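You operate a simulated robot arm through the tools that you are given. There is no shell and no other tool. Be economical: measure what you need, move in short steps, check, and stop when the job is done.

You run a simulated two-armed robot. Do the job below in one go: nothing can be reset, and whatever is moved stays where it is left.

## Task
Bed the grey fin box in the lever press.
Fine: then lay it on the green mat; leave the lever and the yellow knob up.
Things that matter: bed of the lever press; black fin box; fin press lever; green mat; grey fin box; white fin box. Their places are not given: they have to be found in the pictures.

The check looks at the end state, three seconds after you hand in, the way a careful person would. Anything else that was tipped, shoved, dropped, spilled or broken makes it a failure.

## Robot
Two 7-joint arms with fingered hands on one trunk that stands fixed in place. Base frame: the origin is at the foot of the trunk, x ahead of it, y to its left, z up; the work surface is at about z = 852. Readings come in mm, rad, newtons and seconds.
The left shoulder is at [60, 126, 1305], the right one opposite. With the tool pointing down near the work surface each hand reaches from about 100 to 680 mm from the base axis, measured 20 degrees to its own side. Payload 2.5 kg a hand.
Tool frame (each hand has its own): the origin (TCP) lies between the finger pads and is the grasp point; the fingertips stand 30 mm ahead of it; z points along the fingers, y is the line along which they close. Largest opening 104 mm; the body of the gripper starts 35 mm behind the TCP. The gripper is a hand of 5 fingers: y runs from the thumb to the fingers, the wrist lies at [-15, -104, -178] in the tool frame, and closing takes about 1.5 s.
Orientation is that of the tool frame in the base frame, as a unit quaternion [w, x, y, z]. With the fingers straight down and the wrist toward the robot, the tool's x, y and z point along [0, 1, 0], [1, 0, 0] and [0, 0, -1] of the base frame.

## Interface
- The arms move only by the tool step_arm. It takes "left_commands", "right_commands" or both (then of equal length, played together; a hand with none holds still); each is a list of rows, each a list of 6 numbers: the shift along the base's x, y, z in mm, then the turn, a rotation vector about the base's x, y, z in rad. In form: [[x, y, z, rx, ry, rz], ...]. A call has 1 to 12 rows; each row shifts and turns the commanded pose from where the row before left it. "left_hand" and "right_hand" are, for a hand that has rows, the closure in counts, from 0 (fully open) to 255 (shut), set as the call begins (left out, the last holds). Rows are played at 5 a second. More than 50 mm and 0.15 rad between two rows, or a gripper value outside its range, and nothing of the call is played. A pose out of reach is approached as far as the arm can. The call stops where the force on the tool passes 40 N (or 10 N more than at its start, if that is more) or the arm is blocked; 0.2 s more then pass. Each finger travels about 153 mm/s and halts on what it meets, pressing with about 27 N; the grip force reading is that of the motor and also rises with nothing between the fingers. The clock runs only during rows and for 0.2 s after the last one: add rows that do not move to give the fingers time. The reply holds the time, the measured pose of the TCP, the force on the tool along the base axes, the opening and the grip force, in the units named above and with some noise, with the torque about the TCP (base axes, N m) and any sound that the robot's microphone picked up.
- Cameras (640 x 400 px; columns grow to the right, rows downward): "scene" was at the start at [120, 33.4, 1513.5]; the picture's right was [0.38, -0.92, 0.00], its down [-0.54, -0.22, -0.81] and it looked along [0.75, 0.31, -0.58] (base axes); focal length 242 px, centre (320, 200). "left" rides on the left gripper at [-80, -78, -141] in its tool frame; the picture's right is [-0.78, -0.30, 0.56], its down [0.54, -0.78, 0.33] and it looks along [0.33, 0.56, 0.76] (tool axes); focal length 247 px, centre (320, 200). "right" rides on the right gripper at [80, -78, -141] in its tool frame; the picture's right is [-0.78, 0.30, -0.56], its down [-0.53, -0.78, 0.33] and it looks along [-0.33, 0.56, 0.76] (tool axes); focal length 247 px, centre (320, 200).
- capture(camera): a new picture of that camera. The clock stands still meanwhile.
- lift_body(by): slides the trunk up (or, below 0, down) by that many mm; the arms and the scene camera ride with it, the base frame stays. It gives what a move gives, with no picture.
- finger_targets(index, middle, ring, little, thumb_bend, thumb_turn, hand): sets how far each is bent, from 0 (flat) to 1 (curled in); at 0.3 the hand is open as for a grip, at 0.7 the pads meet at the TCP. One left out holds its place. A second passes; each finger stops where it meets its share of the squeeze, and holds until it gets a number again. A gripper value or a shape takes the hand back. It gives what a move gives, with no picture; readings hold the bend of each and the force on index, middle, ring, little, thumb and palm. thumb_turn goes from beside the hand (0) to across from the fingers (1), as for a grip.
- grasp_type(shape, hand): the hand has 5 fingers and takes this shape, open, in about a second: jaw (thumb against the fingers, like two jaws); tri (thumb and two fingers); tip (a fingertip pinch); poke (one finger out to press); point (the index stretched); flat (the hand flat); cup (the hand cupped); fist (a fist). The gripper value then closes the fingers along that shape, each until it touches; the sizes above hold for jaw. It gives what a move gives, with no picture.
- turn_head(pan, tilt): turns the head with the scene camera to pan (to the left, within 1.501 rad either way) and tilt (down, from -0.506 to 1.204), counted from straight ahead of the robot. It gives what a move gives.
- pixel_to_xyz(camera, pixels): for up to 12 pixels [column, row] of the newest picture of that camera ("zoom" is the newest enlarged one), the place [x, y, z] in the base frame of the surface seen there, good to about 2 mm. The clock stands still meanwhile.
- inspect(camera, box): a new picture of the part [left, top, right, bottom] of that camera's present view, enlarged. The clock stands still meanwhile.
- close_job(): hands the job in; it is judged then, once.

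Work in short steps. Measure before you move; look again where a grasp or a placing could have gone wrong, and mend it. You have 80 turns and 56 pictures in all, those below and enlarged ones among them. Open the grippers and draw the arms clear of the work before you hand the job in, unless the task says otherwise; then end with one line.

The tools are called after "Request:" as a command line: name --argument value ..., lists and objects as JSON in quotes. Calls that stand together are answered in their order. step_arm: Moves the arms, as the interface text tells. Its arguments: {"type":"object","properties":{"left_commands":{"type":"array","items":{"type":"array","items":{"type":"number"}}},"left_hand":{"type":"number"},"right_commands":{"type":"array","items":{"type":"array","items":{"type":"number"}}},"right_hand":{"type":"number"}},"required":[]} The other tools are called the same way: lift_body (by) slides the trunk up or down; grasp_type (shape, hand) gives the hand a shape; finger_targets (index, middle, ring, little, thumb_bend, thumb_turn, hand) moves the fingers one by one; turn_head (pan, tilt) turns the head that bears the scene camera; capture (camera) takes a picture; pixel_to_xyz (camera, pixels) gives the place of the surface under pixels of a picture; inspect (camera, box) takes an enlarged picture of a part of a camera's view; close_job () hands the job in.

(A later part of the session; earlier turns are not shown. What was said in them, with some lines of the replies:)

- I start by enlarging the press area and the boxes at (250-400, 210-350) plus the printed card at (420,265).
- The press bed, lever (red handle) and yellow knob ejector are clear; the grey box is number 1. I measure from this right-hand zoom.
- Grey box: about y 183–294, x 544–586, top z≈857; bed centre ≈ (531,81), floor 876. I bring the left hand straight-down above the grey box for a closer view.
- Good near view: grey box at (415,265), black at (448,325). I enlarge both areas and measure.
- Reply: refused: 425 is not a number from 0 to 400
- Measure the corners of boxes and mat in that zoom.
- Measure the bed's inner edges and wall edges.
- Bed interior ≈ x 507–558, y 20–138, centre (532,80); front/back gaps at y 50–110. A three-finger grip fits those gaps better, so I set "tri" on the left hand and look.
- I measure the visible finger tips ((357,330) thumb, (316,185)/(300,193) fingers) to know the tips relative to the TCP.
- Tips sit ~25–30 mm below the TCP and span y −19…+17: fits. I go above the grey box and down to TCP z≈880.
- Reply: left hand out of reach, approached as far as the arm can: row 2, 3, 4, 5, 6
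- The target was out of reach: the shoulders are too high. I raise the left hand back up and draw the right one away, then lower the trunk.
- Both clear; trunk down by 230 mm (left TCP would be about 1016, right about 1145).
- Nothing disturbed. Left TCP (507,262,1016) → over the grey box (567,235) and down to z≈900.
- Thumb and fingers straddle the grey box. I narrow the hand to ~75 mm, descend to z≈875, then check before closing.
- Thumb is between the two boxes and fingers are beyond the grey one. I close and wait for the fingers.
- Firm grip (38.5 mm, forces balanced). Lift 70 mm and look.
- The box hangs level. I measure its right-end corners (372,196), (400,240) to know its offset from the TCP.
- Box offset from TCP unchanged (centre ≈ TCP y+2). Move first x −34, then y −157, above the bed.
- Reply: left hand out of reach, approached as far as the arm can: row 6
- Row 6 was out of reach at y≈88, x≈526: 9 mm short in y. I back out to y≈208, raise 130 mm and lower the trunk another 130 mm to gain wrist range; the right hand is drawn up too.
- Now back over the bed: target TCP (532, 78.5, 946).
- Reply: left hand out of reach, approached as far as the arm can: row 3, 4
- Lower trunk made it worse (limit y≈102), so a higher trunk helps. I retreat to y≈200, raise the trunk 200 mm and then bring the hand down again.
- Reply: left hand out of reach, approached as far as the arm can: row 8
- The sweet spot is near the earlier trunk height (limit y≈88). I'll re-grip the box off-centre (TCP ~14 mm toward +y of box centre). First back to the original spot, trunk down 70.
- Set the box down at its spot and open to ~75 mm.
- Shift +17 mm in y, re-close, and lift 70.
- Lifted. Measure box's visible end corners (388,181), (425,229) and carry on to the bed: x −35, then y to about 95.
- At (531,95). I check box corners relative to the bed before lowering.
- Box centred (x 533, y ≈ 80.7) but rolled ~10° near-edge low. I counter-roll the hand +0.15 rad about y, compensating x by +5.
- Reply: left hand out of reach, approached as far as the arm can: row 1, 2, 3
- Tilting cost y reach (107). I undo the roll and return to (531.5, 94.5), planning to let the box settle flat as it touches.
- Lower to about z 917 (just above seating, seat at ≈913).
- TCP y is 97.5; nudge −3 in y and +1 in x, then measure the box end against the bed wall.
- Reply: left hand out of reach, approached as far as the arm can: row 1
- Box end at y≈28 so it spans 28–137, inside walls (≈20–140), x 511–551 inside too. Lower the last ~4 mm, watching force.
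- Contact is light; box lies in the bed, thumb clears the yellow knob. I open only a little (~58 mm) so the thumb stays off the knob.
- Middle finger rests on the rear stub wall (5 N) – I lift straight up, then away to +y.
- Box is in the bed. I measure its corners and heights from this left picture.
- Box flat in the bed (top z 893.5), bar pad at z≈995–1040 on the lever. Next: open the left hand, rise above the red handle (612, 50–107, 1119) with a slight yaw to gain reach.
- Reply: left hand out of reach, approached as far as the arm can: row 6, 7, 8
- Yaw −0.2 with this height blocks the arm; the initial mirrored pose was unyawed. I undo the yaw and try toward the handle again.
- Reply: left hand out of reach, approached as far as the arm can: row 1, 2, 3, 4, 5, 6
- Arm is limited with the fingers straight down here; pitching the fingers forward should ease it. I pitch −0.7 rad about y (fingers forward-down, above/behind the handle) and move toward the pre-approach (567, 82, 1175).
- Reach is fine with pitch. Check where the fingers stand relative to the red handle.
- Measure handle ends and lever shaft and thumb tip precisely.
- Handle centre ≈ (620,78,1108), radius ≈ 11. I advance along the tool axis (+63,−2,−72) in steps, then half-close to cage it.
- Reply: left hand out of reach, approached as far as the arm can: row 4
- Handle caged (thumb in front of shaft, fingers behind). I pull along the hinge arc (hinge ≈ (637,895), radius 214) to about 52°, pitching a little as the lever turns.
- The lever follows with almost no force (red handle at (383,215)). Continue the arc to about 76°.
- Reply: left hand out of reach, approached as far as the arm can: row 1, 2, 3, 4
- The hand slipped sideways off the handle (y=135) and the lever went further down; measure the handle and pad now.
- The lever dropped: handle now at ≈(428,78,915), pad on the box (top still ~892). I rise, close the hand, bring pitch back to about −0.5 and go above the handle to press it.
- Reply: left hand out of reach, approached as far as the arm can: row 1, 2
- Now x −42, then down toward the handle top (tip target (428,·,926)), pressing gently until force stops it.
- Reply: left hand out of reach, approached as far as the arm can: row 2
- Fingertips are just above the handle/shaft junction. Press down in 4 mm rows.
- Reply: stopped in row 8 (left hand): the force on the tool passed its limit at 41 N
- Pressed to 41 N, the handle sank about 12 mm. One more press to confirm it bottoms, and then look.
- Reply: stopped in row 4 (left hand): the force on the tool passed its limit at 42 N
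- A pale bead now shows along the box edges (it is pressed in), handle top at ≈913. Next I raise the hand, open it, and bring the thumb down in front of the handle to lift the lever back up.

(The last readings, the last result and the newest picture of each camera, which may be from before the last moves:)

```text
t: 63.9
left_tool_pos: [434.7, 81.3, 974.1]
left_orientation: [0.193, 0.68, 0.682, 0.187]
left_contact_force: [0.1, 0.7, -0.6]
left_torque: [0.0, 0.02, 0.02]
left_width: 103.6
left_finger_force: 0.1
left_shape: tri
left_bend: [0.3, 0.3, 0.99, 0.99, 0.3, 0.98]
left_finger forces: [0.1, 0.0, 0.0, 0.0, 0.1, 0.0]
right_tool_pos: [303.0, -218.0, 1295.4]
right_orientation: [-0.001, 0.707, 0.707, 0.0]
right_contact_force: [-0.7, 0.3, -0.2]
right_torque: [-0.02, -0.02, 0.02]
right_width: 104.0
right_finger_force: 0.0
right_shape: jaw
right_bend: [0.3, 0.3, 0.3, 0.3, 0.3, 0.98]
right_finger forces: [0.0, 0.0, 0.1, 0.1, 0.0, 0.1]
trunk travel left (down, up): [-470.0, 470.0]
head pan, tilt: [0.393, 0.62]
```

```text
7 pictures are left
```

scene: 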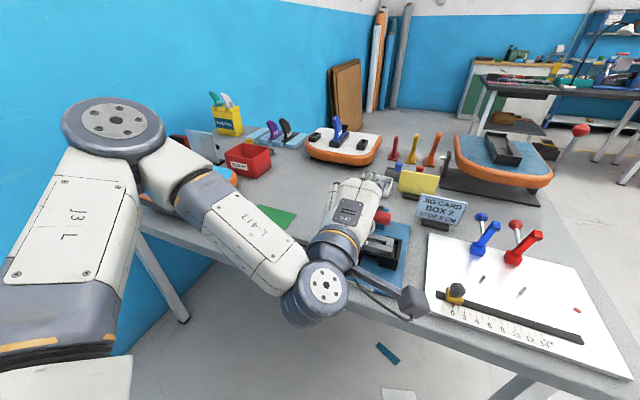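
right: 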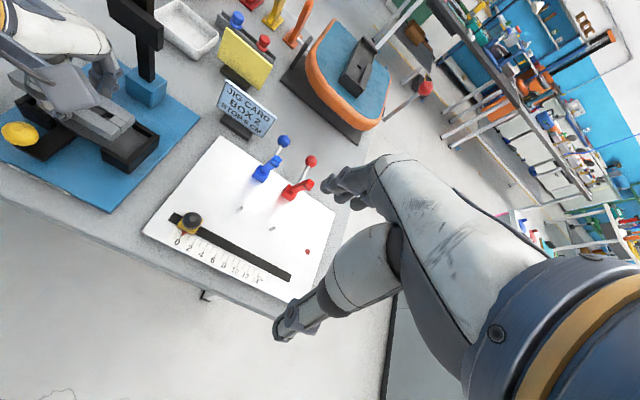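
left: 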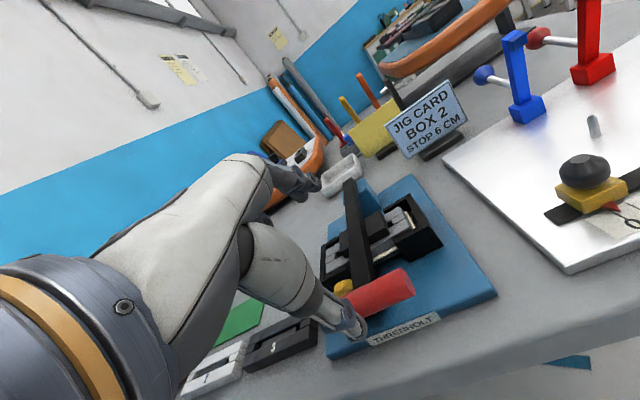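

Lever remains down. Free measurements from this picture: handle, thumb tip, knob, box end.

Request:
pixel_to_xyz --camera "left" --pixels '[[360, 295], [380, 282], [405, 270], [385, 300], [360, 333], [350, 325], [342, 288], [410, 222], [395, 215], [355, 215], [362, 260], [305, 190]]'

```text
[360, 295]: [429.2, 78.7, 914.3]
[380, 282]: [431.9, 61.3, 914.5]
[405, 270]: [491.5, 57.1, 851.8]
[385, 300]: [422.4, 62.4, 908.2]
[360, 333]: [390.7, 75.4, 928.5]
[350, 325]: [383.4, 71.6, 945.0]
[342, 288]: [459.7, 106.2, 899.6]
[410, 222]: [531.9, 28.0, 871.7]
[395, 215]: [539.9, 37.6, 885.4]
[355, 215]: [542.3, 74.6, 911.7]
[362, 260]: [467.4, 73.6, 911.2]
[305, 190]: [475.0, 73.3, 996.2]
```

Handle centre (431,78,903); thumb tip at (≈396,75,926). Lower 42 mm in front of the handle, then move +x until the thumb touches.

Request:
step_arm --left_commands '[[0, 0, -15, 0, 0, 0], [0, 0, -15, 0, 0, 0], [0, 0, -12, 0, 0, 0], [6, 0, 0, 0, 0, 0], [6, 0, 0, 0, 0, 0], [5, 0, 0, 0, 0, 0], [0, 0, 0, 0, 0, 0]]'

```text
t: 65.5
left_tool_pos: [452.5, 80.7, 932.7]
left_orientation: [0.194, 0.681, 0.681, 0.187]
left_contact_force: [0.2, -0.7, -0.5]
left_torque: [0.02, 0.02, 0.02]
left_width: 103.8
left_finger_force: 0.1
left_shape: tri
left_bend: [0.3, 0.3, 0.99, 0.99, 0.3, 0.98]
left_finger forces: [0.1, 0.0, 0.1, 0.0, 0.0, 0.1]
right_tool_pos: [302.0, -217.0, 1296.3]
right_orientation: [0.0, 0.707, 0.707, -0.001]
right_contact_force: [1.1, 0.1, 0.4]
right_torque: [0.0, -0.01, -0.01]
right_width: 103.7
right_finger_force: 0.0
right_shape: jaw
right_bend: [0.3, 0.3, 0.3, 0.3, 0.3, 0.98]
right_finger forces: [0.0, 0.0, 0.0, 0.1, 0.0, 0.0]
trunk travel left (down, up): [-470.0, 470.0]
head pan, tilt: [0.393, 0.62]
```

No contact yet; +8 mm more in x and begin lifting in small rows.

Request:
step_arm --left_commands '[[4, 0, 0, 0, 0, 0], [4, 0, 0, 0, 0, 0], [0, 0, 8, 0, 0, 0], [0, 0, 8, 0, 0, 0], [0, 0, 8, 0, 0, 0], [0, 0, 8, 0, 0, 0]]'

Request:
inspect --camera "left" --box '[240, 140, 480, 380]'

```text
t: 66.9
left_tool_pos: [460.7, 82.6, 964.8]
left_orientation: [0.194, 0.68, 0.682, 0.187]
left_contact_force: [-1.4, 0.4, -1.4]
left_torque: [0.02, 0.0, 0.02]
left_width: 103.8
left_finger_force: 0.1
left_shape: tri
left_bend: [0.3, 0.3, 0.99, 0.99, 0.27, 0.97]
left_finger forces: [0.0, 0.1, 0.1, 0.0, 1.9, 0.1]
right_tool_pos: [302.4, -217.7, 1296.1]
right_orientation: [0.0, 0.708, 0.707, 0.0]
right_contact_force: [0.5, 0.2, 0.5]
right_torque: [0.01, -0.01, -0.01]
right_width: 103.7
right_finger_force: 0.1
right_shape: jaw
right_bend: [0.3, 0.3, 0.3, 0.3, 0.3, 0.98]
right_finger forces: [0.0, 0.0, 0.0, 0.0, 0.0, 0.1]
trunk travel left (down, up): [-470.0, 470.0]
head pan, tilt: [0.393, 0.62]
```

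```text
1.67 times, centred on (360, 260) of left
```

zoom: 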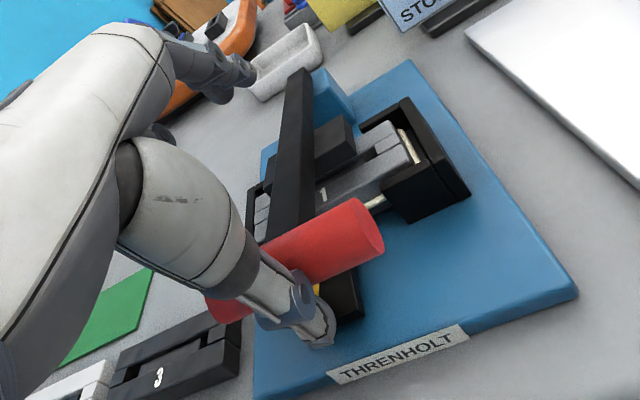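

Check whether the handle has risen.

Request:
pixel_to_xyz --camera "zoom" --pixels '[[350, 215], [375, 235], [340, 260], [225, 300], [320, 330], [300, 300], [295, 120], [400, 130], [415, 145], [375, 205], [270, 200], [340, 130]]'

```text
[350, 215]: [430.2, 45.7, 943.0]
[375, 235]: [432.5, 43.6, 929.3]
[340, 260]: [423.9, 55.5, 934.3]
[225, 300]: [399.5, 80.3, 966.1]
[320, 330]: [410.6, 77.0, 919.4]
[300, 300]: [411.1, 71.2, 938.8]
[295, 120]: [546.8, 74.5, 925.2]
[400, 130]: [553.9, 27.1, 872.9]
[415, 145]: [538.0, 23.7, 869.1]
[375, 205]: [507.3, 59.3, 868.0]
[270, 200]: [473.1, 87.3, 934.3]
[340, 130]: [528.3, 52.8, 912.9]
```

Works: the handle rose to z≈932. I seat the thumb a bit deeper and follow the arc upward to ~48°.

Request:
step_arm --left_commands '[[4, 0, -7, 0, 0, 0], [7, 0, 29, 0, 0, 0], [11, 0, 28, 0, 0, 0], [15, 0, 26, 0, -0.05, 0], [18, 0, 23, 0, -0.05, 0], [0, 0, 0, 0, 0, 0]]'

```text
t: 68.2
left_tool_pos: [510.5, 78.1, 1070.2]
left_orientation: [0.234, 0.671, 0.667, 0.225]
left_contact_force: [-27.0, 1.0, 18.0]
left_torque: [0.07, 2.1, -0.07]
left_width: 104.1
left_finger_force: 0.0
left_shape: tri
left_bend: [0.3, 0.3, 0.99, 0.99, 0.02, 0.98]
left_finger forces: [0.0, 0.0, 0.0, 0.0, 28.5, 0.1]
right_tool_pos: [297.2, -218.7, 1297.3]
right_orientation: [0.001, 0.707, 0.707, 0.001]
right_contact_force: [-1.8, -0.7, -0.5]
right_torque: [0.01, 0.02, -0.01]
right_width: 103.5
right_finger_force: 0.1
right_shape: jaw
right_bend: [0.3, 0.3, 0.3, 0.3, 0.3, 0.98]
right_finger forces: [0.0, 0.0, 0.0, 0.0, 0.1, 0.0]
trunk travel left (down, up): [-470.0, 470.0]
head pan, tilt: [0.393, 0.62]
stopped in row 6 (left hand): the force on the tool passed its limit at 41 N (the readings are from after the stop); the commanded pose is now the measured one
```

Unexpected force (−27, +18 N on the thumb): look before going on.

Request:
inspect --camera "left" --box '[240, 140, 480, 380]'

Request:
pixel_to_xyz --camera "zoom" --pixels '[[300, 260], [350, 240], [375, 225], [250, 290], [300, 310], [280, 200], [320, 330], [200, 300], [340, 260], [400, 300], [230, 90], [270, 330]]'

```text
1.67 times, centred on (360, 260) of left
```

zoom: 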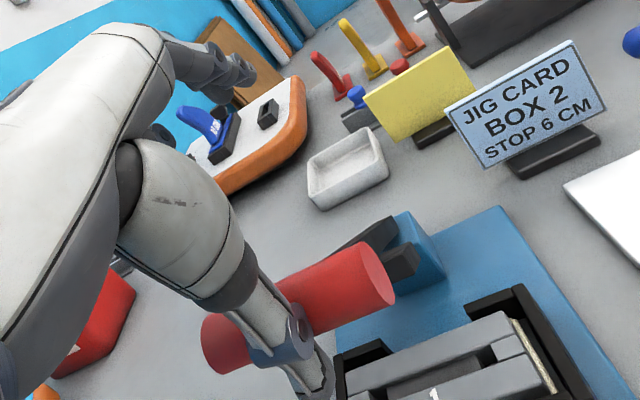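

```text
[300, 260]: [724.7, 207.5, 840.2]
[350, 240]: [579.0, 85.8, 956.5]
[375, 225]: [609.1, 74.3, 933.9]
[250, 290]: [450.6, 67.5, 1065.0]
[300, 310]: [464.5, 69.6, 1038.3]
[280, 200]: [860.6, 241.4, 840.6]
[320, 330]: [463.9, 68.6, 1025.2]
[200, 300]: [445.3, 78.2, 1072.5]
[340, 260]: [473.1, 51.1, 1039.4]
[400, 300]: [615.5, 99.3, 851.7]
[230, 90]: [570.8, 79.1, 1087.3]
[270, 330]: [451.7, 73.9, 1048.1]
```

The force is purely radial (my arc was too tight). Shift outward (−10,+8) and continue the arc to about 26° with the thumb pushing.

Request:
step_arm --left_commands '[[-10, 0, 8, 0, 0, 0], [10, 0, 10, 0, 0, 0], [10, 0, 10, 0, -0.03, 0], [11, 0, 9, 0, -0.03, 0], [12, 0, 9, 0, -0.03, 0], [12, 0, 7, 0, 0, 0], [13, 0, 7, 0, 0, 0], [0, 0, 0, 0, 0, 0]]'

```text
t: 70.0
left_tool_pos: [575.3, 79.7, 1126.4]
left_orientation: [0.261, 0.659, 0.658, 0.253]
left_contact_force: [-1.4, 0.5, -0.3]
left_torque: [0.0, 0.07, -0.04]
left_width: 103.7
left_finger_force: 0.0
left_shape: tri
left_bend: [0.3, 0.3, 0.99, 0.99, 0.29, 0.98]
left_finger forces: [0.0, 0.0, 0.1, 0.1, 1.1, 0.0]
right_tool_pos: [302.5, -217.6, 1296.7]
right_orientation: [0.0, 0.707, 0.707, 0.0]
right_contact_force: [-0.2, 0.1, -0.5]
right_torque: [-0.03, -0.04, 0.01]
right_width: 103.8
right_finger_force: 0.0
right_shape: jaw
right_bend: [0.3, 0.3, 0.3, 0.3, 0.3, 0.98]
right_finger forces: [0.0, 0.0, 0.0, 0.0, 0.0, 0.1]
trunk travel left (down, up): [-470.0, 470.0]
head pan, tilt: [0.393, 0.62]
```

Thumb keeps light contact (1.1 N). Continue to ~12° and then close partway so the thumb pushes the handle the last bit.

Request:
step_arm --left_commands '[[13, 0, 6, 0, 0, 0], [14, 0, 5, 0, 0, 0], [13, 0, 3, 0, 0, 0], [0, 0, 0, 0, 0, 0]]'

Request:
step_arm --left_commands '[[0, 0, 0, 0, 0, 0], [0, 0, 0, 0, 0, 0], [0, 0, 0, 0, 0, 0], [0, 0, 0, 0, 0, 0], [0, 0, 0, 0, 0, 0]]' --left_hand 90

Request:
capture --camera "left"

```text
t: 71.0
left_tool_pos: [608.8, 80.1, 1137.0]
left_orientation: [0.261, 0.659, 0.659, 0.252]
left_contact_force: [0.2, 0.8, -0.5]
left_torque: [0.0, 0.01, -0.03]
left_width: 104.1
left_finger_force: 0.1
left_shape: tri
left_bend: [0.3, 0.3, 0.99, 0.99, 0.3, 0.98]
left_finger forces: [0.0, 0.0, 0.1, 0.1, 0.2, 0.0]
left hand out of reach, approached as far as the arm can: row 3
right_tool_pos: [302.2, -217.6, 1297.0]
right_orientation: [-0.001, 0.707, 0.708, -0.001]
right_contact_force: [-0.3, -0.1, 0.2]
right_torque: [-0.04, -0.02, 0.01]
right_width: 103.9
right_finger_force: 0.1
right_shape: jaw
right_bend: [0.3, 0.3, 0.3, 0.3, 0.3, 0.98]
right_finger forces: [0.0, 0.0, 0.0, 0.1, 0.1, 0.1]
trunk travel left (down, up): [-470.0, 470.0]
head pan, tilt: [0.393, 0.62]
```

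```text
t: 72.2
left_tool_pos: [608.4, 80.2, 1137.6]
left_orientation: [0.261, 0.66, 0.658, 0.251]
left_contact_force: [-0.1, 0.3, 0.0]
left_torque: [-0.01, 0.02, -0.01]
left_width: 67.6
left_finger_force: 0.0
left_shape: tri
left_bend: [0.73, 0.39, 0.99, 0.99, 0.62, 1.0]
left_finger forces: [0.0, 0.1, 0.0, 0.0, 0.0, 0.0]
right_tool_pos: [301.9, -217.6, 1296.0]
right_orientation: [0.0, 0.708, 0.707, 0.0]
right_contact_force: [-0.1, -0.3, 0.1]
right_torque: [-0.02, 0.01, 0.01]
right_width: 103.9
right_finger_force: 0.1
right_shape: jaw
right_bend: [0.3, 0.3, 0.3, 0.3, 0.3, 0.98]
right_finger forces: [0.0, 0.1, 0.0, 0.0, 0.0, 0.0]
trunk travel left (down, up): [-470.0, 470.0]
head pan, tilt: [0.393, 0.62]
```

```text
4 pictures are left
```

left: 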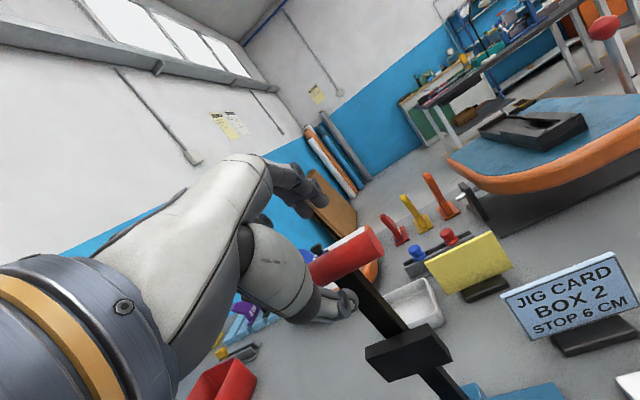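

Request:
pixel_to_xyz --camera "left" --pixels '[[345, 262], [380, 240], [320, 265], [370, 295], [390, 320], [410, 350], [440, 385], [350, 300], [300, 185], [320, 195]]'

```text
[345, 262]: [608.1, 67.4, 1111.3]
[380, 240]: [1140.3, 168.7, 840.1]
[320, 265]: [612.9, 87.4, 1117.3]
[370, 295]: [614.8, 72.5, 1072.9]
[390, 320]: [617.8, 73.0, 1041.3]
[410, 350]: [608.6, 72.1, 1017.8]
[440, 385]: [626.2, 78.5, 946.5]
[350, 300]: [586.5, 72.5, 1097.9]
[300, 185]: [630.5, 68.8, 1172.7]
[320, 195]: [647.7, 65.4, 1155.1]
```

The lever matches its original upright place with no thumb force. I use the last zoom for free to measure the box's pressed height, while planning withdrawal.

Request:
pixel_to_xyz --camera "zoom" --pixels '[[430, 355], [500, 320], [520, 375], [480, 390], [360, 380], [545, 370], [515, 290], [580, 350], [525, 325], [460, 345]]'

Request:
step_arm --left_commands '[[0, 0, 0, 0, 0, 0], [0, 0, 0, 0, 0, 0], [0, 0, 0, 0, 0, 0], [-14, 0, 18, 0, 0, 0], [-14, 0, 18, 0, 0, 0], [-14, 0, 18, 0, 0, 0], [-20, 20, 0, 0, 0, 0], [-20, 20, 0, 0, 0, 0], [0, 0, 0, 0, 0, 0]]' --left_hand 0

```text
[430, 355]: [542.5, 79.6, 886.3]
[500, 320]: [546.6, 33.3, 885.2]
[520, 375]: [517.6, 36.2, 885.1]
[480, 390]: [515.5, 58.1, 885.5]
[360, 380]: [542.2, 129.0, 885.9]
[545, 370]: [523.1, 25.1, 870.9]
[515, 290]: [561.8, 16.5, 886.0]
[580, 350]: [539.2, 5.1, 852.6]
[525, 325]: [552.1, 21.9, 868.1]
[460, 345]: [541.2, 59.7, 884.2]
```

```text
t: 74.2
left_tool_pos: [526.8, 119.5, 1192.9]
left_orientation: [0.26, 0.66, 0.658, 0.251]
left_contact_force: [-0.5, 0.8, -0.3]
left_torque: [-0.03, -0.03, 0.04]
left_width: 104.3
left_finger_force: 0.1
left_shape: tri
left_bend: [0.3, 0.3, 0.99, 0.99, 0.3, 0.98]
left_finger forces: [0.0, 0.0, 0.0, 0.0, 0.1, 0.0]
right_tool_pos: [301.6, -216.3, 1296.5]
right_orientation: [-0.001, 0.707, 0.707, -0.001]
right_contact_force: [0.0, 1.0, -0.1]
right_torque: [0.0, 0.0, 0.03]
right_width: 103.8
right_finger_force: 0.0
right_shape: jaw
right_bend: [0.3, 0.3, 0.3, 0.3, 0.3, 0.98]
right_finger forces: [0.0, 0.0, 0.1, 0.0, 0.0, 0.0]
trunk travel left (down, up): [-470.0, 470.0]
head pan, tilt: [0.393, 0.62]
```

Box top is now flush at z≈885 (was 893.5): it is bedded, sunk ~8 mm. Next, the yellow ejector knob: I close the hand, reduce pitch and go above the knob (~(462,108,905)).

Request:
step_arm --left_commands '[[-10, 0, -20, 0, 0.09, 0], [-10, 0, -25, 0, 0.09, 0], [-10, 0, -25, 0, 0.09, 0], [-10, 0, -25, 0, 0.09, 0], [-12, 0, -25, 0, 0.09, 0], [-11, 0, -25, 0, 0, 0], [-10, -4, -25, 0, 0, 0], [0, -4, -25, 0, 0, 0], [0, 0, 0, 0, 0, 0]]' --left_hand 255

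Request:
capture --camera "left"

```text
t: 76.2
left_tool_pos: [454.0, 111.7, 997.6]
left_orientation: [0.107, 0.7, 0.7, 0.099]
left_contact_force: [0.8, -0.5, 1.0]
left_torque: [0.01, -0.01, 0.01]
left_width: 0.0
left_finger_force: 26.6
left_shape: tri
left_bend: [0.7, 0.7, 1.0, 1.0, 0.45, 1.0]
left_finger forces: [0.1, 0.0, 0.0, 0.1, 0.0, 0.0]
right_tool_pos: [300.8, -216.3, 1297.0]
right_orientation: [-0.001, 0.707, 0.707, -0.001]
right_contact_force: [0.4, -0.1, -0.6]
right_torque: [0.04, -0.01, -0.05]
right_width: 103.8
right_finger_force: 0.1
right_shape: jaw
right_bend: [0.3, 0.3, 0.3, 0.3, 0.3, 0.98]
right_finger forces: [0.0, 0.0, 0.0, 0.1, 0.0, 0.0]
trunk travel left (down, up): [-470.0, 470.0]
head pan, tilt: [0.393, 0.62]
```

```text
3 pictures are left
```

left: 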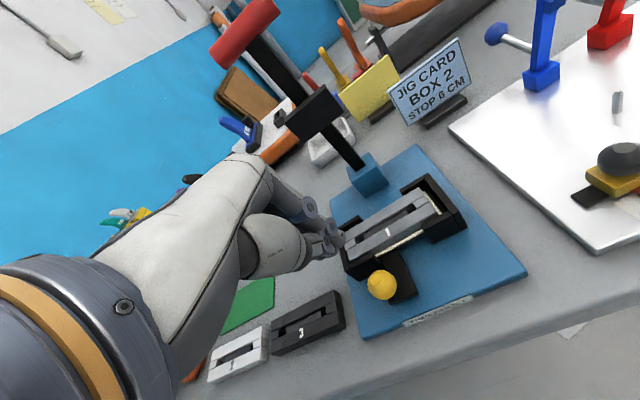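

Lever is upright, box in bed with bead. Measure knob top, tips and box.

Request:
pixel_to_xyz --camera "left" --pixels '[[381, 278], [381, 290], [372, 284], [392, 284], [400, 265], [338, 245], [330, 250], [395, 225], [432, 200], [352, 252], [405, 245], [250, 30]]'

```text
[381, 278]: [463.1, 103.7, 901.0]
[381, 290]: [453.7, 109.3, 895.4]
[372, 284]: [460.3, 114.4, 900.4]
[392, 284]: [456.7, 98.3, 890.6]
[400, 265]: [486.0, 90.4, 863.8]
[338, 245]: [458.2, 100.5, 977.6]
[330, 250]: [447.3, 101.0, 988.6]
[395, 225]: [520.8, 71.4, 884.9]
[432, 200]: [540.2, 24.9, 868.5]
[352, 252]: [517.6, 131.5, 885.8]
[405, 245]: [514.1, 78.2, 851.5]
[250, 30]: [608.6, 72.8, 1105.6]
```

The knob sank with the bed (908 → 901), so it is the lifter: pulling it up should raise the bed and box. I straighten the hand, open to ~44 mm and come down over the knob (463,108).

Request:
step_arm --left_commands '[[3, 0, 0, 0, 0.1, 0], [3, 0, 0, 0, 0.1, 0], [3, -2, 0, 0, 0.1, 0], [0, 0, -25, 0, 0, 0], [0, 0, -25, 0, 0, 0], [0, 0, 0, 0, 0, 0]]' --left_hand 145

```text
t: 77.6
left_tool_pos: [462.2, 108.7, 948.5]
left_orientation: [0.0, 0.706, 0.708, -0.008]
left_contact_force: [0.5, -0.5, 0.5]
left_torque: [-0.04, -0.02, 0.03]
left_width: 44.8
left_finger_force: 0.0
left_shape: tri
left_bend: [0.74, 0.48, 0.99, 0.99, 0.72, 1.0]
left_finger forces: [0.1, 0.0, 0.0, 0.0, 0.1, 0.0]
right_tool_pos: [303.4, -217.4, 1296.7]
right_orientation: [-0.001, 0.707, 0.708, -0.001]
right_contact_force: [-0.1, 0.7, 0.0]
right_torque: [0.02, 0.01, 0.0]
right_width: 103.6
right_finger_force: 0.1
right_shape: jaw
right_bend: [0.3, 0.3, 0.3, 0.3, 0.3, 0.98]
right_finger forces: [0.0, 0.0, 0.0, 0.0, 0.0, 0.0]
trunk travel left (down, up): [-470.0, 470.0]
head pan, tilt: [0.393, 0.62]
```

Aligned at (462,109). Descend to z≈905 in steps and close on the knob.

Request:
step_arm --left_commands '[[1, 0, -20, 0, 0, 0], [0, 0, -14, 0, 0, 0], [0, 0, -9, 0, 0, 0], [0, 0, 0, 0, 0, 0]]'

Request:
step_arm --left_commands '[[0, 0, 0, 0, 0, 0], [0, 0, 0, 0, 0, 0], [0, 0, 0, 0, 0, 0], [0, 0, 0, 0, 0, 0], [0, 0, 0, 0, 0, 0], [0, 0, 0, 0, 0, 0]]' --left_hand 255

```text
t: 78.6
left_tool_pos: [461.4, 109.2, 907.3]
left_orientation: [0.003, 0.707, 0.707, -0.006]
left_contact_force: [-3.7, -0.7, 14.6]
left_torque: [0.09, -0.44, 0.03]
left_width: 43.6
left_finger_force: 0.0
left_shape: tri
left_bend: [0.74, 0.5, 0.99, 0.99, 0.72, 1.0]
left_finger forces: [0.1, 14.2, 0.1, 0.1, 0.0, 0.0]
right_tool_pos: [300.7, -217.8, 1297.4]
right_orientation: [0.001, 0.707, 0.707, 0.0]
right_contact_force: [0.3, -0.7, 0.7]
right_torque: [-0.01, -0.02, -0.01]
right_width: 103.6
right_finger_force: 0.0
right_shape: jaw
right_bend: [0.3, 0.3, 0.3, 0.3, 0.3, 0.98]
right_finger forces: [0.1, 0.0, 0.0, 0.0, 0.0, 0.1]
trunk travel left (down, up): [-470.0, 470.0]
head pan, tilt: [0.393, 0.62]
```

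```text
t: 80.0
left_tool_pos: [461.8, 109.8, 903.4]
left_orientation: [0.0, 0.706, 0.708, -0.008]
left_contact_force: [-6.5, -3.2, 3.8]
left_torque: [0.07, -0.18, -0.02]
left_width: 22.7
left_finger_force: 27.0
left_shape: tri
left_bend: [0.73, 0.56, 1.0, 1.0, 0.74, 1.0]
left_finger forces: [11.9, 16.7, 0.0, 0.0, 25.7, 0.0]
right_tool_pos: [301.1, -218.0, 1296.5]
right_orientation: [0.0, 0.707, 0.707, 0.0]
right_contact_force: [-0.6, 0.3, 0.8]
right_torque: [0.03, -0.01, 0.01]
right_width: 103.4
right_finger_force: 0.1
right_shape: jaw
right_bend: [0.3, 0.3, 0.3, 0.3, 0.3, 0.98]
right_finger forces: [0.0, 0.0, 0.0, 0.0, 0.0, 0.0]
trunk travel left (down, up): [-470.0, 470.0]
head pan, tilt: [0.393, 0.62]
```

The knob is gripped (22.7 mm). Pull up in 2 mm rows, total 10.

Request:
step_arm --left_commands '[[0, 0, 2, 0, 0, 0], [0, 0, 2, 0, 0, 0], [0, 0, 2, 0, 0, 0], [0, 0, 2, 0, 0, 0], [0, 0, 2, 0, 0, 0], [0, 0, 0, 0, 0, 0]]'

```text
t: 81.4
left_tool_pos: [461.1, 110.8, 913.5]
left_orientation: [0.0, 0.707, 0.708, -0.007]
left_contact_force: [-10.5, -6.0, -13.4]
left_torque: [-0.08, 0.19, -0.02]
left_width: 20.6
left_finger_force: 27.5
left_shape: tri
left_bend: [0.73, 0.57, 1.0, 1.0, 0.74, 1.0]
left_finger forces: [13.2, 5.2, 0.1, 0.0, 26.3, 0.0]
right_tool_pos: [302.5, -218.0, 1296.0]
right_orientation: [0.0, 0.707, 0.707, 0.0]
right_contact_force: [0.3, 0.3, 0.6]
right_torque: [0.02, -0.04, -0.01]
right_width: 103.6
right_finger_force: 0.1
right_shape: jaw
right_bend: [0.3, 0.3, 0.3, 0.3, 0.3, 0.98]
right_finger forces: [0.0, 0.0, 0.0, 0.0, 0.0, 0.0]
trunk travel left (down, up): [-470.0, 470.0]
head pan, tilt: [0.393, 0.62]
```

Pull resistance of 13 N – either the stop or slip. One zoomed picture to measure box height and knob.

Request:
inspect --camera "left" --box '[260, 130, 540, 370]'

```text
1.67 times, centred on (400, 250) of left
```

zoom: 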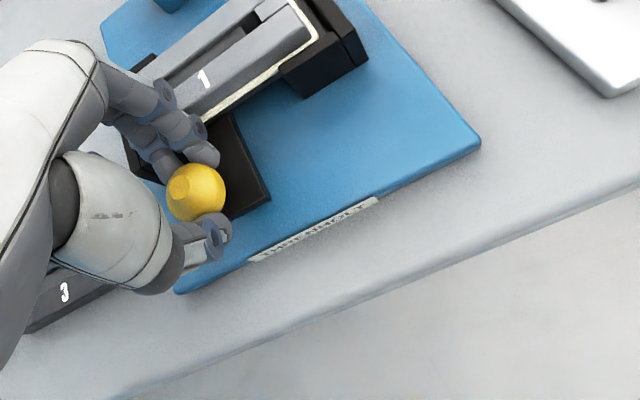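

Request:
pixel_to_xyz --camera "zoom" --pixels '[[190, 190], [205, 185], [180, 190], [230, 90], [280, 45], [180, 70], [250, 195], [200, 45], [335, 15], [240, 160], [285, 60], [60, 300]]'

```text
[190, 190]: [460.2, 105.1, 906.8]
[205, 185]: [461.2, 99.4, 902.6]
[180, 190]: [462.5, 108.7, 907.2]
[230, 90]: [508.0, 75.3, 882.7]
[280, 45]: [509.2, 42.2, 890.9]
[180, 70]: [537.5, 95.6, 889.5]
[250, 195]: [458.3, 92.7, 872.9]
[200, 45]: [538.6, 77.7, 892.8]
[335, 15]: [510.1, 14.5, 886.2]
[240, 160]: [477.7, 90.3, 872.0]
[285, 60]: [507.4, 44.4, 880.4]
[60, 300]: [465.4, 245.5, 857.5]
```

Knob is back at ≈907.5 and the box top at ≈892: ejected. I open, rise clear of the knob, and move above the box to (529,97,955).

Request:
step_arm --left_commands '[[0, 0, 0, 0, 0, 0], [0, 0, 0, 0, 0, 0], [0, 0, 0, 0, 0, 0], [0, 0, 0, 0, 0, 0], [0, 0, 15, 0, 0, 0], [0, 0, 30, 0, 0, 0], [23, -4, 10, 0, 0, 0], [23, -5, 0, 0, 0, 0], [22, -5, 0, 0, 0, 0], [0, 0, 0, 0, 0, 0]]' --left_hand 130

```text
t: 83.6
left_tool_pos: [530.9, 96.3, 969.1]
left_orientation: [0.0, 0.706, 0.708, -0.007]
left_contact_force: [0.0, 0.6, 0.4]
left_torque: [-0.01, 0.02, 0.04]
left_width: 50.9
left_finger_force: 0.0
left_shape: tri
left_bend: [0.74, 0.45, 0.99, 0.99, 0.7, 1.0]
left_finger forces: [0.0, 0.0, 0.0, 0.0, 0.0, 0.1]
right_tool_pos: [303.0, -217.4, 1294.7]
right_orientation: [-0.001, 0.708, 0.707, -0.001]
right_contact_force: [-0.2, -0.1, -0.7]
right_torque: [-0.03, 0.0, -0.03]
right_width: 103.5
right_finger_force: 0.1
right_shape: jaw
right_bend: [0.3, 0.3, 0.3, 0.3, 0.3, 0.98]
right_finger forces: [0.0, 0.0, 0.0, 0.1, 0.0, 0.0]
trunk travel left (down, up): [-470.0, 470.0]
head pan, tilt: [0.393, 0.62]
```

Reachable. Open to ~64 mm and descend to z≈915, then close and check the grip.

Request:
step_arm --left_commands '[[-1, 0, -15, 0, 0, 0], [0, 0, -15, 0, 0, 0], [0, 0, -15, 0, 0, 0], [0, 0, -9, 0, 0, 0], [0, 0, 0, 0, 0, 0]]' --left_hand 95

Request:
step_arm --left_commands '[[0, 0, 0, 0, 0, 0], [0, 0, 0, 0, 0, 0], [0, 0, 0, 0, 0, 0], [0, 0, 0, 0, 0, 0], [0, 0, 0, 0, 0, 0], [0, 0, 0, 0, 0, 0]]' --left_hand 255

```text
t: 84.8
left_tool_pos: [529.3, 95.5, 914.8]
left_orientation: [0.001, 0.706, 0.708, -0.008]
left_contact_force: [-0.5, 0.5, -0.4]
left_torque: [0.02, -0.03, 0.01]
left_width: 64.9
left_finger_force: 0.1
left_shape: tri
left_bend: [0.73, 0.4, 0.99, 0.99, 0.63, 1.0]
left_finger forces: [0.0, 0.0, 0.0, 0.0, 0.0, 0.1]
right_tool_pos: [301.3, -216.9, 1296.7]
right_orientation: [-0.001, 0.707, 0.707, 0.0]
right_contact_force: [-0.6, -0.2, 0.9]
right_torque: [-0.01, -0.03, 0.0]
right_width: 103.7
right_finger_force: 0.1
right_shape: jaw
right_bend: [0.3, 0.3, 0.3, 0.3, 0.3, 0.98]
right_finger forces: [0.1, 0.1, 0.0, 0.0, 0.0, 0.0]
trunk travel left (down, up): [-470.0, 470.0]
head pan, tilt: [0.393, 0.62]
```

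```text
t: 86.2
left_tool_pos: [528.1, 97.6, 916.3]
left_orientation: [0.001, 0.707, 0.707, -0.007]
left_contact_force: [-0.7, 0.0, 0.4]
left_torque: [0.01, 0.07, 0.0]
left_width: 38.2
left_finger_force: 26.4
left_shape: tri
left_bend: [0.74, 0.51, 1.0, 1.0, 0.73, 1.0]
left_finger forces: [11.9, 11.9, 0.1, 0.0, 24.2, 0.0]
right_tool_pos: [302.9, -218.0, 1296.9]
right_orientation: [0.0, 0.707, 0.708, 0.0]
right_contact_force: [-0.1, -0.4, 0.2]
right_torque: [-0.01, -0.03, 0.0]
right_width: 103.9
right_finger_force: 0.1
right_shape: jaw
right_bend: [0.3, 0.3, 0.3, 0.3, 0.3, 0.98]
right_finger forces: [0.0, 0.0, 0.0, 0.1, 0.1, 0.0]
trunk travel left (down, up): [-470.0, 470.0]
head pan, tilt: [0.393, 0.62]
```

Gripped (38.2 mm, balanced). Lift and carry toward the mat: TCP target (562, 383) since the box centre is 16 mm to −y of the TCP.

Request:
step_arm --left_commands '[[0, 0, 5, 0, 0, 0], [0, 0, 15, 0, 0, 0], [0, 0, 25, 0, 0, 0], [0, 0, 20, 0, 0, 0], [6, 45, 0, 0, 0, 0], [6, 45, 0, 0, 0, 0], [6, 45, 0, 0, 0, 0], [6, 45, 0, 0, 0, 0], [6, 45, 0, 0, 0, 0], [4, 45, 0, 0, 0, 0], [0, 15, 0, 0, 0, 0], [0, 0, 0, 0, 0, 0]]'

Request:
capture --camera "left"

```text
t: 88.8
left_tool_pos: [561.9, 381.3, 981.0]
left_orientation: [0.0, 0.706, 0.708, -0.007]
left_contact_force: [-0.5, 0.5, -0.3]
left_torque: [0.01, 0.01, 0.01]
left_width: 37.6
left_finger_force: 27.2
left_shape: tri
left_bend: [0.74, 0.51, 1.0, 1.0, 0.73, 1.0]
left_finger forces: [11.8, 12.2, 0.1, 0.0, 21.5, 0.0]
right_tool_pos: [302.1, -217.2, 1296.3]
right_orientation: [-0.001, 0.707, 0.707, -0.001]
right_contact_force: [-0.4, 0.6, 0.4]
right_torque: [0.02, 0.0, 0.0]
right_width: 103.6
right_finger_force: 0.1
right_shape: jaw
right_bend: [0.3, 0.3, 0.3, 0.3, 0.3, 0.98]
right_finger forces: [0.0, 0.0, 0.0, 0.0, 0.1, 0.1]
trunk travel left (down, up): [-470.0, 470.0]
head pan, tilt: [0.393, 0.62]
```

```text
1 pictures are left
```

left: 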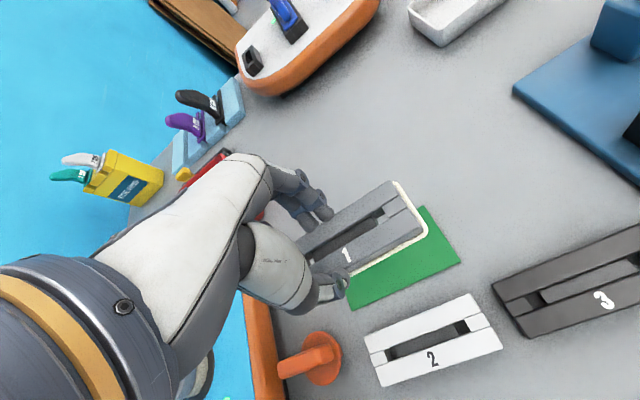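

Box is held over the mat with its sealing bead. Measure box end and mat corners (and orange dial clearance).

Request:
pixel_to_xyz --camera "left" --pixels '[[388, 186], [417, 230], [404, 205], [426, 208], [457, 259], [354, 307], [360, 260], [370, 200], [430, 250], [310, 335], [318, 375], [400, 255]]'

```text
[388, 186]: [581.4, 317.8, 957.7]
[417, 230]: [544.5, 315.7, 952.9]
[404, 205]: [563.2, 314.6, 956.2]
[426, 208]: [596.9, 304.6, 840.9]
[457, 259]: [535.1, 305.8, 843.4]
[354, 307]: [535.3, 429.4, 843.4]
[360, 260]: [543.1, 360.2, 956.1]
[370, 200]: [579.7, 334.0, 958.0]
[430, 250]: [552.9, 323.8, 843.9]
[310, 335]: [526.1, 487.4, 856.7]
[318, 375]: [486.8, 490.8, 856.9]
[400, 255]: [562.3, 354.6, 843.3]
```

Box spans y≈314–423, x≈543–583; mat y 305–429, x 535–598. Shift +3 x, −1 y and lower 92 mm, then last bit gently.

Request:
step_arm --left_commands '[[3, -1, -25, 0, 0, 0], [0, 0, -25, 0, 0, 0], [0, 0, -25, 0, 0, 0], [0, 0, -12, 0, 0, 0], [0, 0, -5, 0, 0, 0], [0, 0, 0, 0, 0, 0]]'

Request:
step_arm --left_commands '[[0, 0, -2, 0, 0, 0], [0, 0, -2, 0, 0, 0], [0, 0, 0, 0, 0, 0]]'

```text
t: 90.2
left_tool_pos: [564.3, 379.8, 888.7]
left_orientation: [0.002, 0.705, 0.709, -0.008]
left_contact_force: [0.3, -0.1, -0.3]
left_torque: [0.03, 0.02, 0.0]
left_width: 37.8
left_finger_force: 27.4
left_shape: tri
left_bend: [0.74, 0.51, 1.0, 1.0, 0.73, 1.0]
left_finger forces: [11.7, 12.1, 0.0, 0.1, 21.1, 0.0]
right_tool_pos: [302.5, -217.4, 1295.9]
right_orientation: [-0.001, 0.707, 0.707, -0.001]
right_contact_force: [-0.1, -0.4, 0.1]
right_torque: [0.01, 0.0, 0.0]
right_width: 103.5
right_finger_force: 0.0
right_shape: jaw
right_bend: [0.3, 0.3, 0.3, 0.3, 0.3, 0.98]
right_finger forces: [0.0, 0.1, 0.1, 0.1, 0.0, 0.1]
trunk travel left (down, up): [-470.0, 470.0]
head pan, tilt: [0.393, 0.62]
```

```text
t: 91.0
left_tool_pos: [565.7, 381.3, 884.0]
left_orientation: [0.001, 0.706, 0.708, -0.008]
left_contact_force: [-0.3, -0.1, 0.0]
left_torque: [0.01, -0.03, 0.02]
left_width: 37.7
left_finger_force: 26.9
left_shape: tri
left_bend: [0.74, 0.51, 1.0, 1.0, 0.73, 1.0]
left_finger forces: [11.8, 12.1, 0.0, 0.0, 21.1, 0.0]
right_tool_pos: [302.1, -216.5, 1296.0]
right_orientation: [0.0, 0.708, 0.707, -0.001]
right_contact_force: [0.1, 0.5, -0.4]
right_torque: [-0.04, 0.01, 0.03]
right_width: 103.6
right_finger_force: 0.0
right_shape: jaw
right_bend: [0.3, 0.3, 0.3, 0.3, 0.3, 0.98]
right_finger forces: [0.0, 0.0, 0.0, 0.0, 0.0, 0.0]
trunk travel left (down, up): [-470.0, 470.0]
head pan, tilt: [0.393, 0.62]
```

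No contact yet; ease down 1 mm rows.

Request:
step_arm --left_commands '[[0, 0, -1, 0, 0, 0], [0, 0, -1, 0, 0, 0], [0, 0, -1, 0, 0, 0], [0, 0, 0, 0, 0, 0]]'

```text
t: 92.0
left_tool_pos: [566.5, 380.8, 882.7]
left_orientation: [0.001, 0.707, 0.707, -0.007]
left_contact_force: [-0.8, -1.0, 2.9]
left_torque: [0.0, 0.07, 0.03]
left_width: 37.6
left_finger_force: 27.5
left_shape: tri
left_bend: [0.74, 0.51, 1.0, 1.0, 0.73, 1.0]
left_finger forces: [12.6, 12.5, 0.1, 0.1, 25.1, 0.0]
right_tool_pos: [301.2, -218.1, 1297.4]
right_orientation: [-0.001, 0.707, 0.707, 0.0]
right_contact_force: [-0.3, -0.3, 0.6]
right_torque: [-0.01, -0.01, -0.02]
right_width: 104.0
right_finger_force: 0.2
right_shape: jaw
right_bend: [0.3, 0.3, 0.3, 0.3, 0.3, 0.98]
right_finger forces: [0.0, 0.0, 0.0, 0.0, 0.0, 0.1]
trunk travel left (down, up): [-470.0, 470.0]
head pan, tilt: [0.393, 0.62]
```

Touching down (2.9 N). Release to ~75 mm, rise straight up, and draw back.

Request:
step_arm --left_commands '[[0, 0, 0, 0, 0, 0], [0, 0, 0, 0, 0, 0], [0, 0, 0, 0, 0, 0], [0, 0, 0, 0, 0, 0], [0, 0, 10, 0, 0, 0], [0, 0, 25, 0, 0, 0], [0, 0, 40, 0, 0, 0], [0, 0, 45, 0, 0, 0], [0, 0, 45, 0, 0, 0], [-25, 5, 40, 0, 0, 0], [-35, 10, 20, 0, 0, 0], [-45, 10, 0, 0, 0, 0]]' --left_hand 70

Request:
step_arm --left_commands '[[-40, 10, 20, 0, 0, 0], [-40, 10, 20, 0, 0, 0], [-20, 10, 20, 0, 0, 0], [0, 0, 0, 0, 0, 0]]' --left_hand 0

Request:
capture --camera "scene"

```text
t: 94.6
left_tool_pos: [462.0, 405.2, 1109.4]
left_orientation: [0.001, 0.706, 0.708, -0.007]
left_contact_force: [0.2, -0.7, 0.3]
left_torque: [-0.02, 0.0, 0.0]
left_width: 75.2
left_finger_force: 0.1
left_shape: tri
left_bend: [0.27, 0.36, 0.99, 0.99, 0.56, 0.99]
left_finger forces: [0.0, 0.1, 0.0, 0.0, 0.1, 0.0]
right_tool_pos: [302.2, -216.7, 1296.9]
right_orientation: [0.001, 0.707, 0.708, 0.0]
right_contact_force: [1.1, 0.7, 0.3]
right_torque: [0.02, -0.01, 0.0]
right_width: 103.6
right_finger_force: 0.0
right_shape: jaw
right_bend: [0.3, 0.3, 0.3, 0.3, 0.3, 0.98]
right_finger forces: [0.0, 0.0, 0.1, 0.0, 0.0, 0.1]
trunk travel left (down, up): [-470.0, 470.0]
head pan, tilt: [0.393, 0.62]
```

```text
t: 95.6
left_tool_pos: [360.6, 434.2, 1166.8]
left_orientation: [0.001, 0.705, 0.709, -0.008]
left_contact_force: [0.1, 0.5, 0.3]
left_torque: [0.05, 0.03, 0.0]
left_width: 103.7
left_finger_force: 0.1
left_shape: tri
left_bend: [0.3, 0.3, 0.99, 0.99, 0.3, 0.98]
left_finger forces: [0.0, 0.0, 0.0, 0.0, 0.0, 0.1]
right_tool_pos: [302.3, -216.5, 1295.0]
right_orientation: [-0.001, 0.707, 0.707, -0.001]
right_contact_force: [0.1, 0.0, 0.7]
right_torque: [0.03, 0.03, 0.01]
right_width: 103.6
right_finger_force: 0.1
right_shape: jaw
right_bend: [0.3, 0.3, 0.3, 0.3, 0.3, 0.98]
right_finger forces: [0.0, 0.0, 0.0, 0.1, 0.0, 0.1]
trunk travel left (down, up): [-470.0, 470.0]
head pan, tilt: [0.393, 0.62]
```

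```text
0 pictures are left
```

scene: 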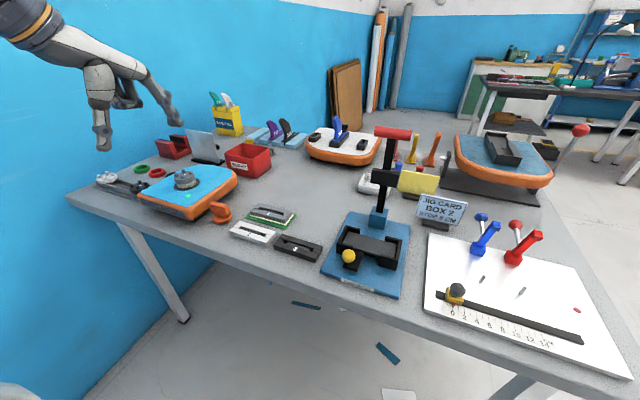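

The grey box is on the mat at (271,216), the lever is upright and the bed empty. I check knob, lever, box and mat heights before handing in.

Request:
pixel_to_xyz --camera "scene" --pixels '[[349, 251], [349, 256], [370, 243], [393, 132], [382, 178], [262, 212], [284, 218], [250, 213], [291, 224], [296, 213], [298, 247], [251, 230]]'

```text
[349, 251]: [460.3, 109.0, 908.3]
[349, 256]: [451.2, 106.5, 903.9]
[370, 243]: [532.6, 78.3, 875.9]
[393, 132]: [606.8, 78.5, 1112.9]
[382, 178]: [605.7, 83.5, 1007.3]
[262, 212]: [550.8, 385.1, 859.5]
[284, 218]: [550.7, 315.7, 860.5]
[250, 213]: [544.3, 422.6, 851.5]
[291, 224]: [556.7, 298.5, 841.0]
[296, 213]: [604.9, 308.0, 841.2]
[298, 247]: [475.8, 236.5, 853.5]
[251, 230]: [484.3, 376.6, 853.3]
```

Knob is up at z 908, the bed floor is back at 876, the lever matches its original position, and the box lies flat on the mat (top z about 860). Both hands are open and clear, so I hand in.

Request:
close_job

```text
The job is handed in.
```

The grey fin box was bedded in the lever press, lifted out again and laid on the green mat. The lever and the yellow knob are both up.
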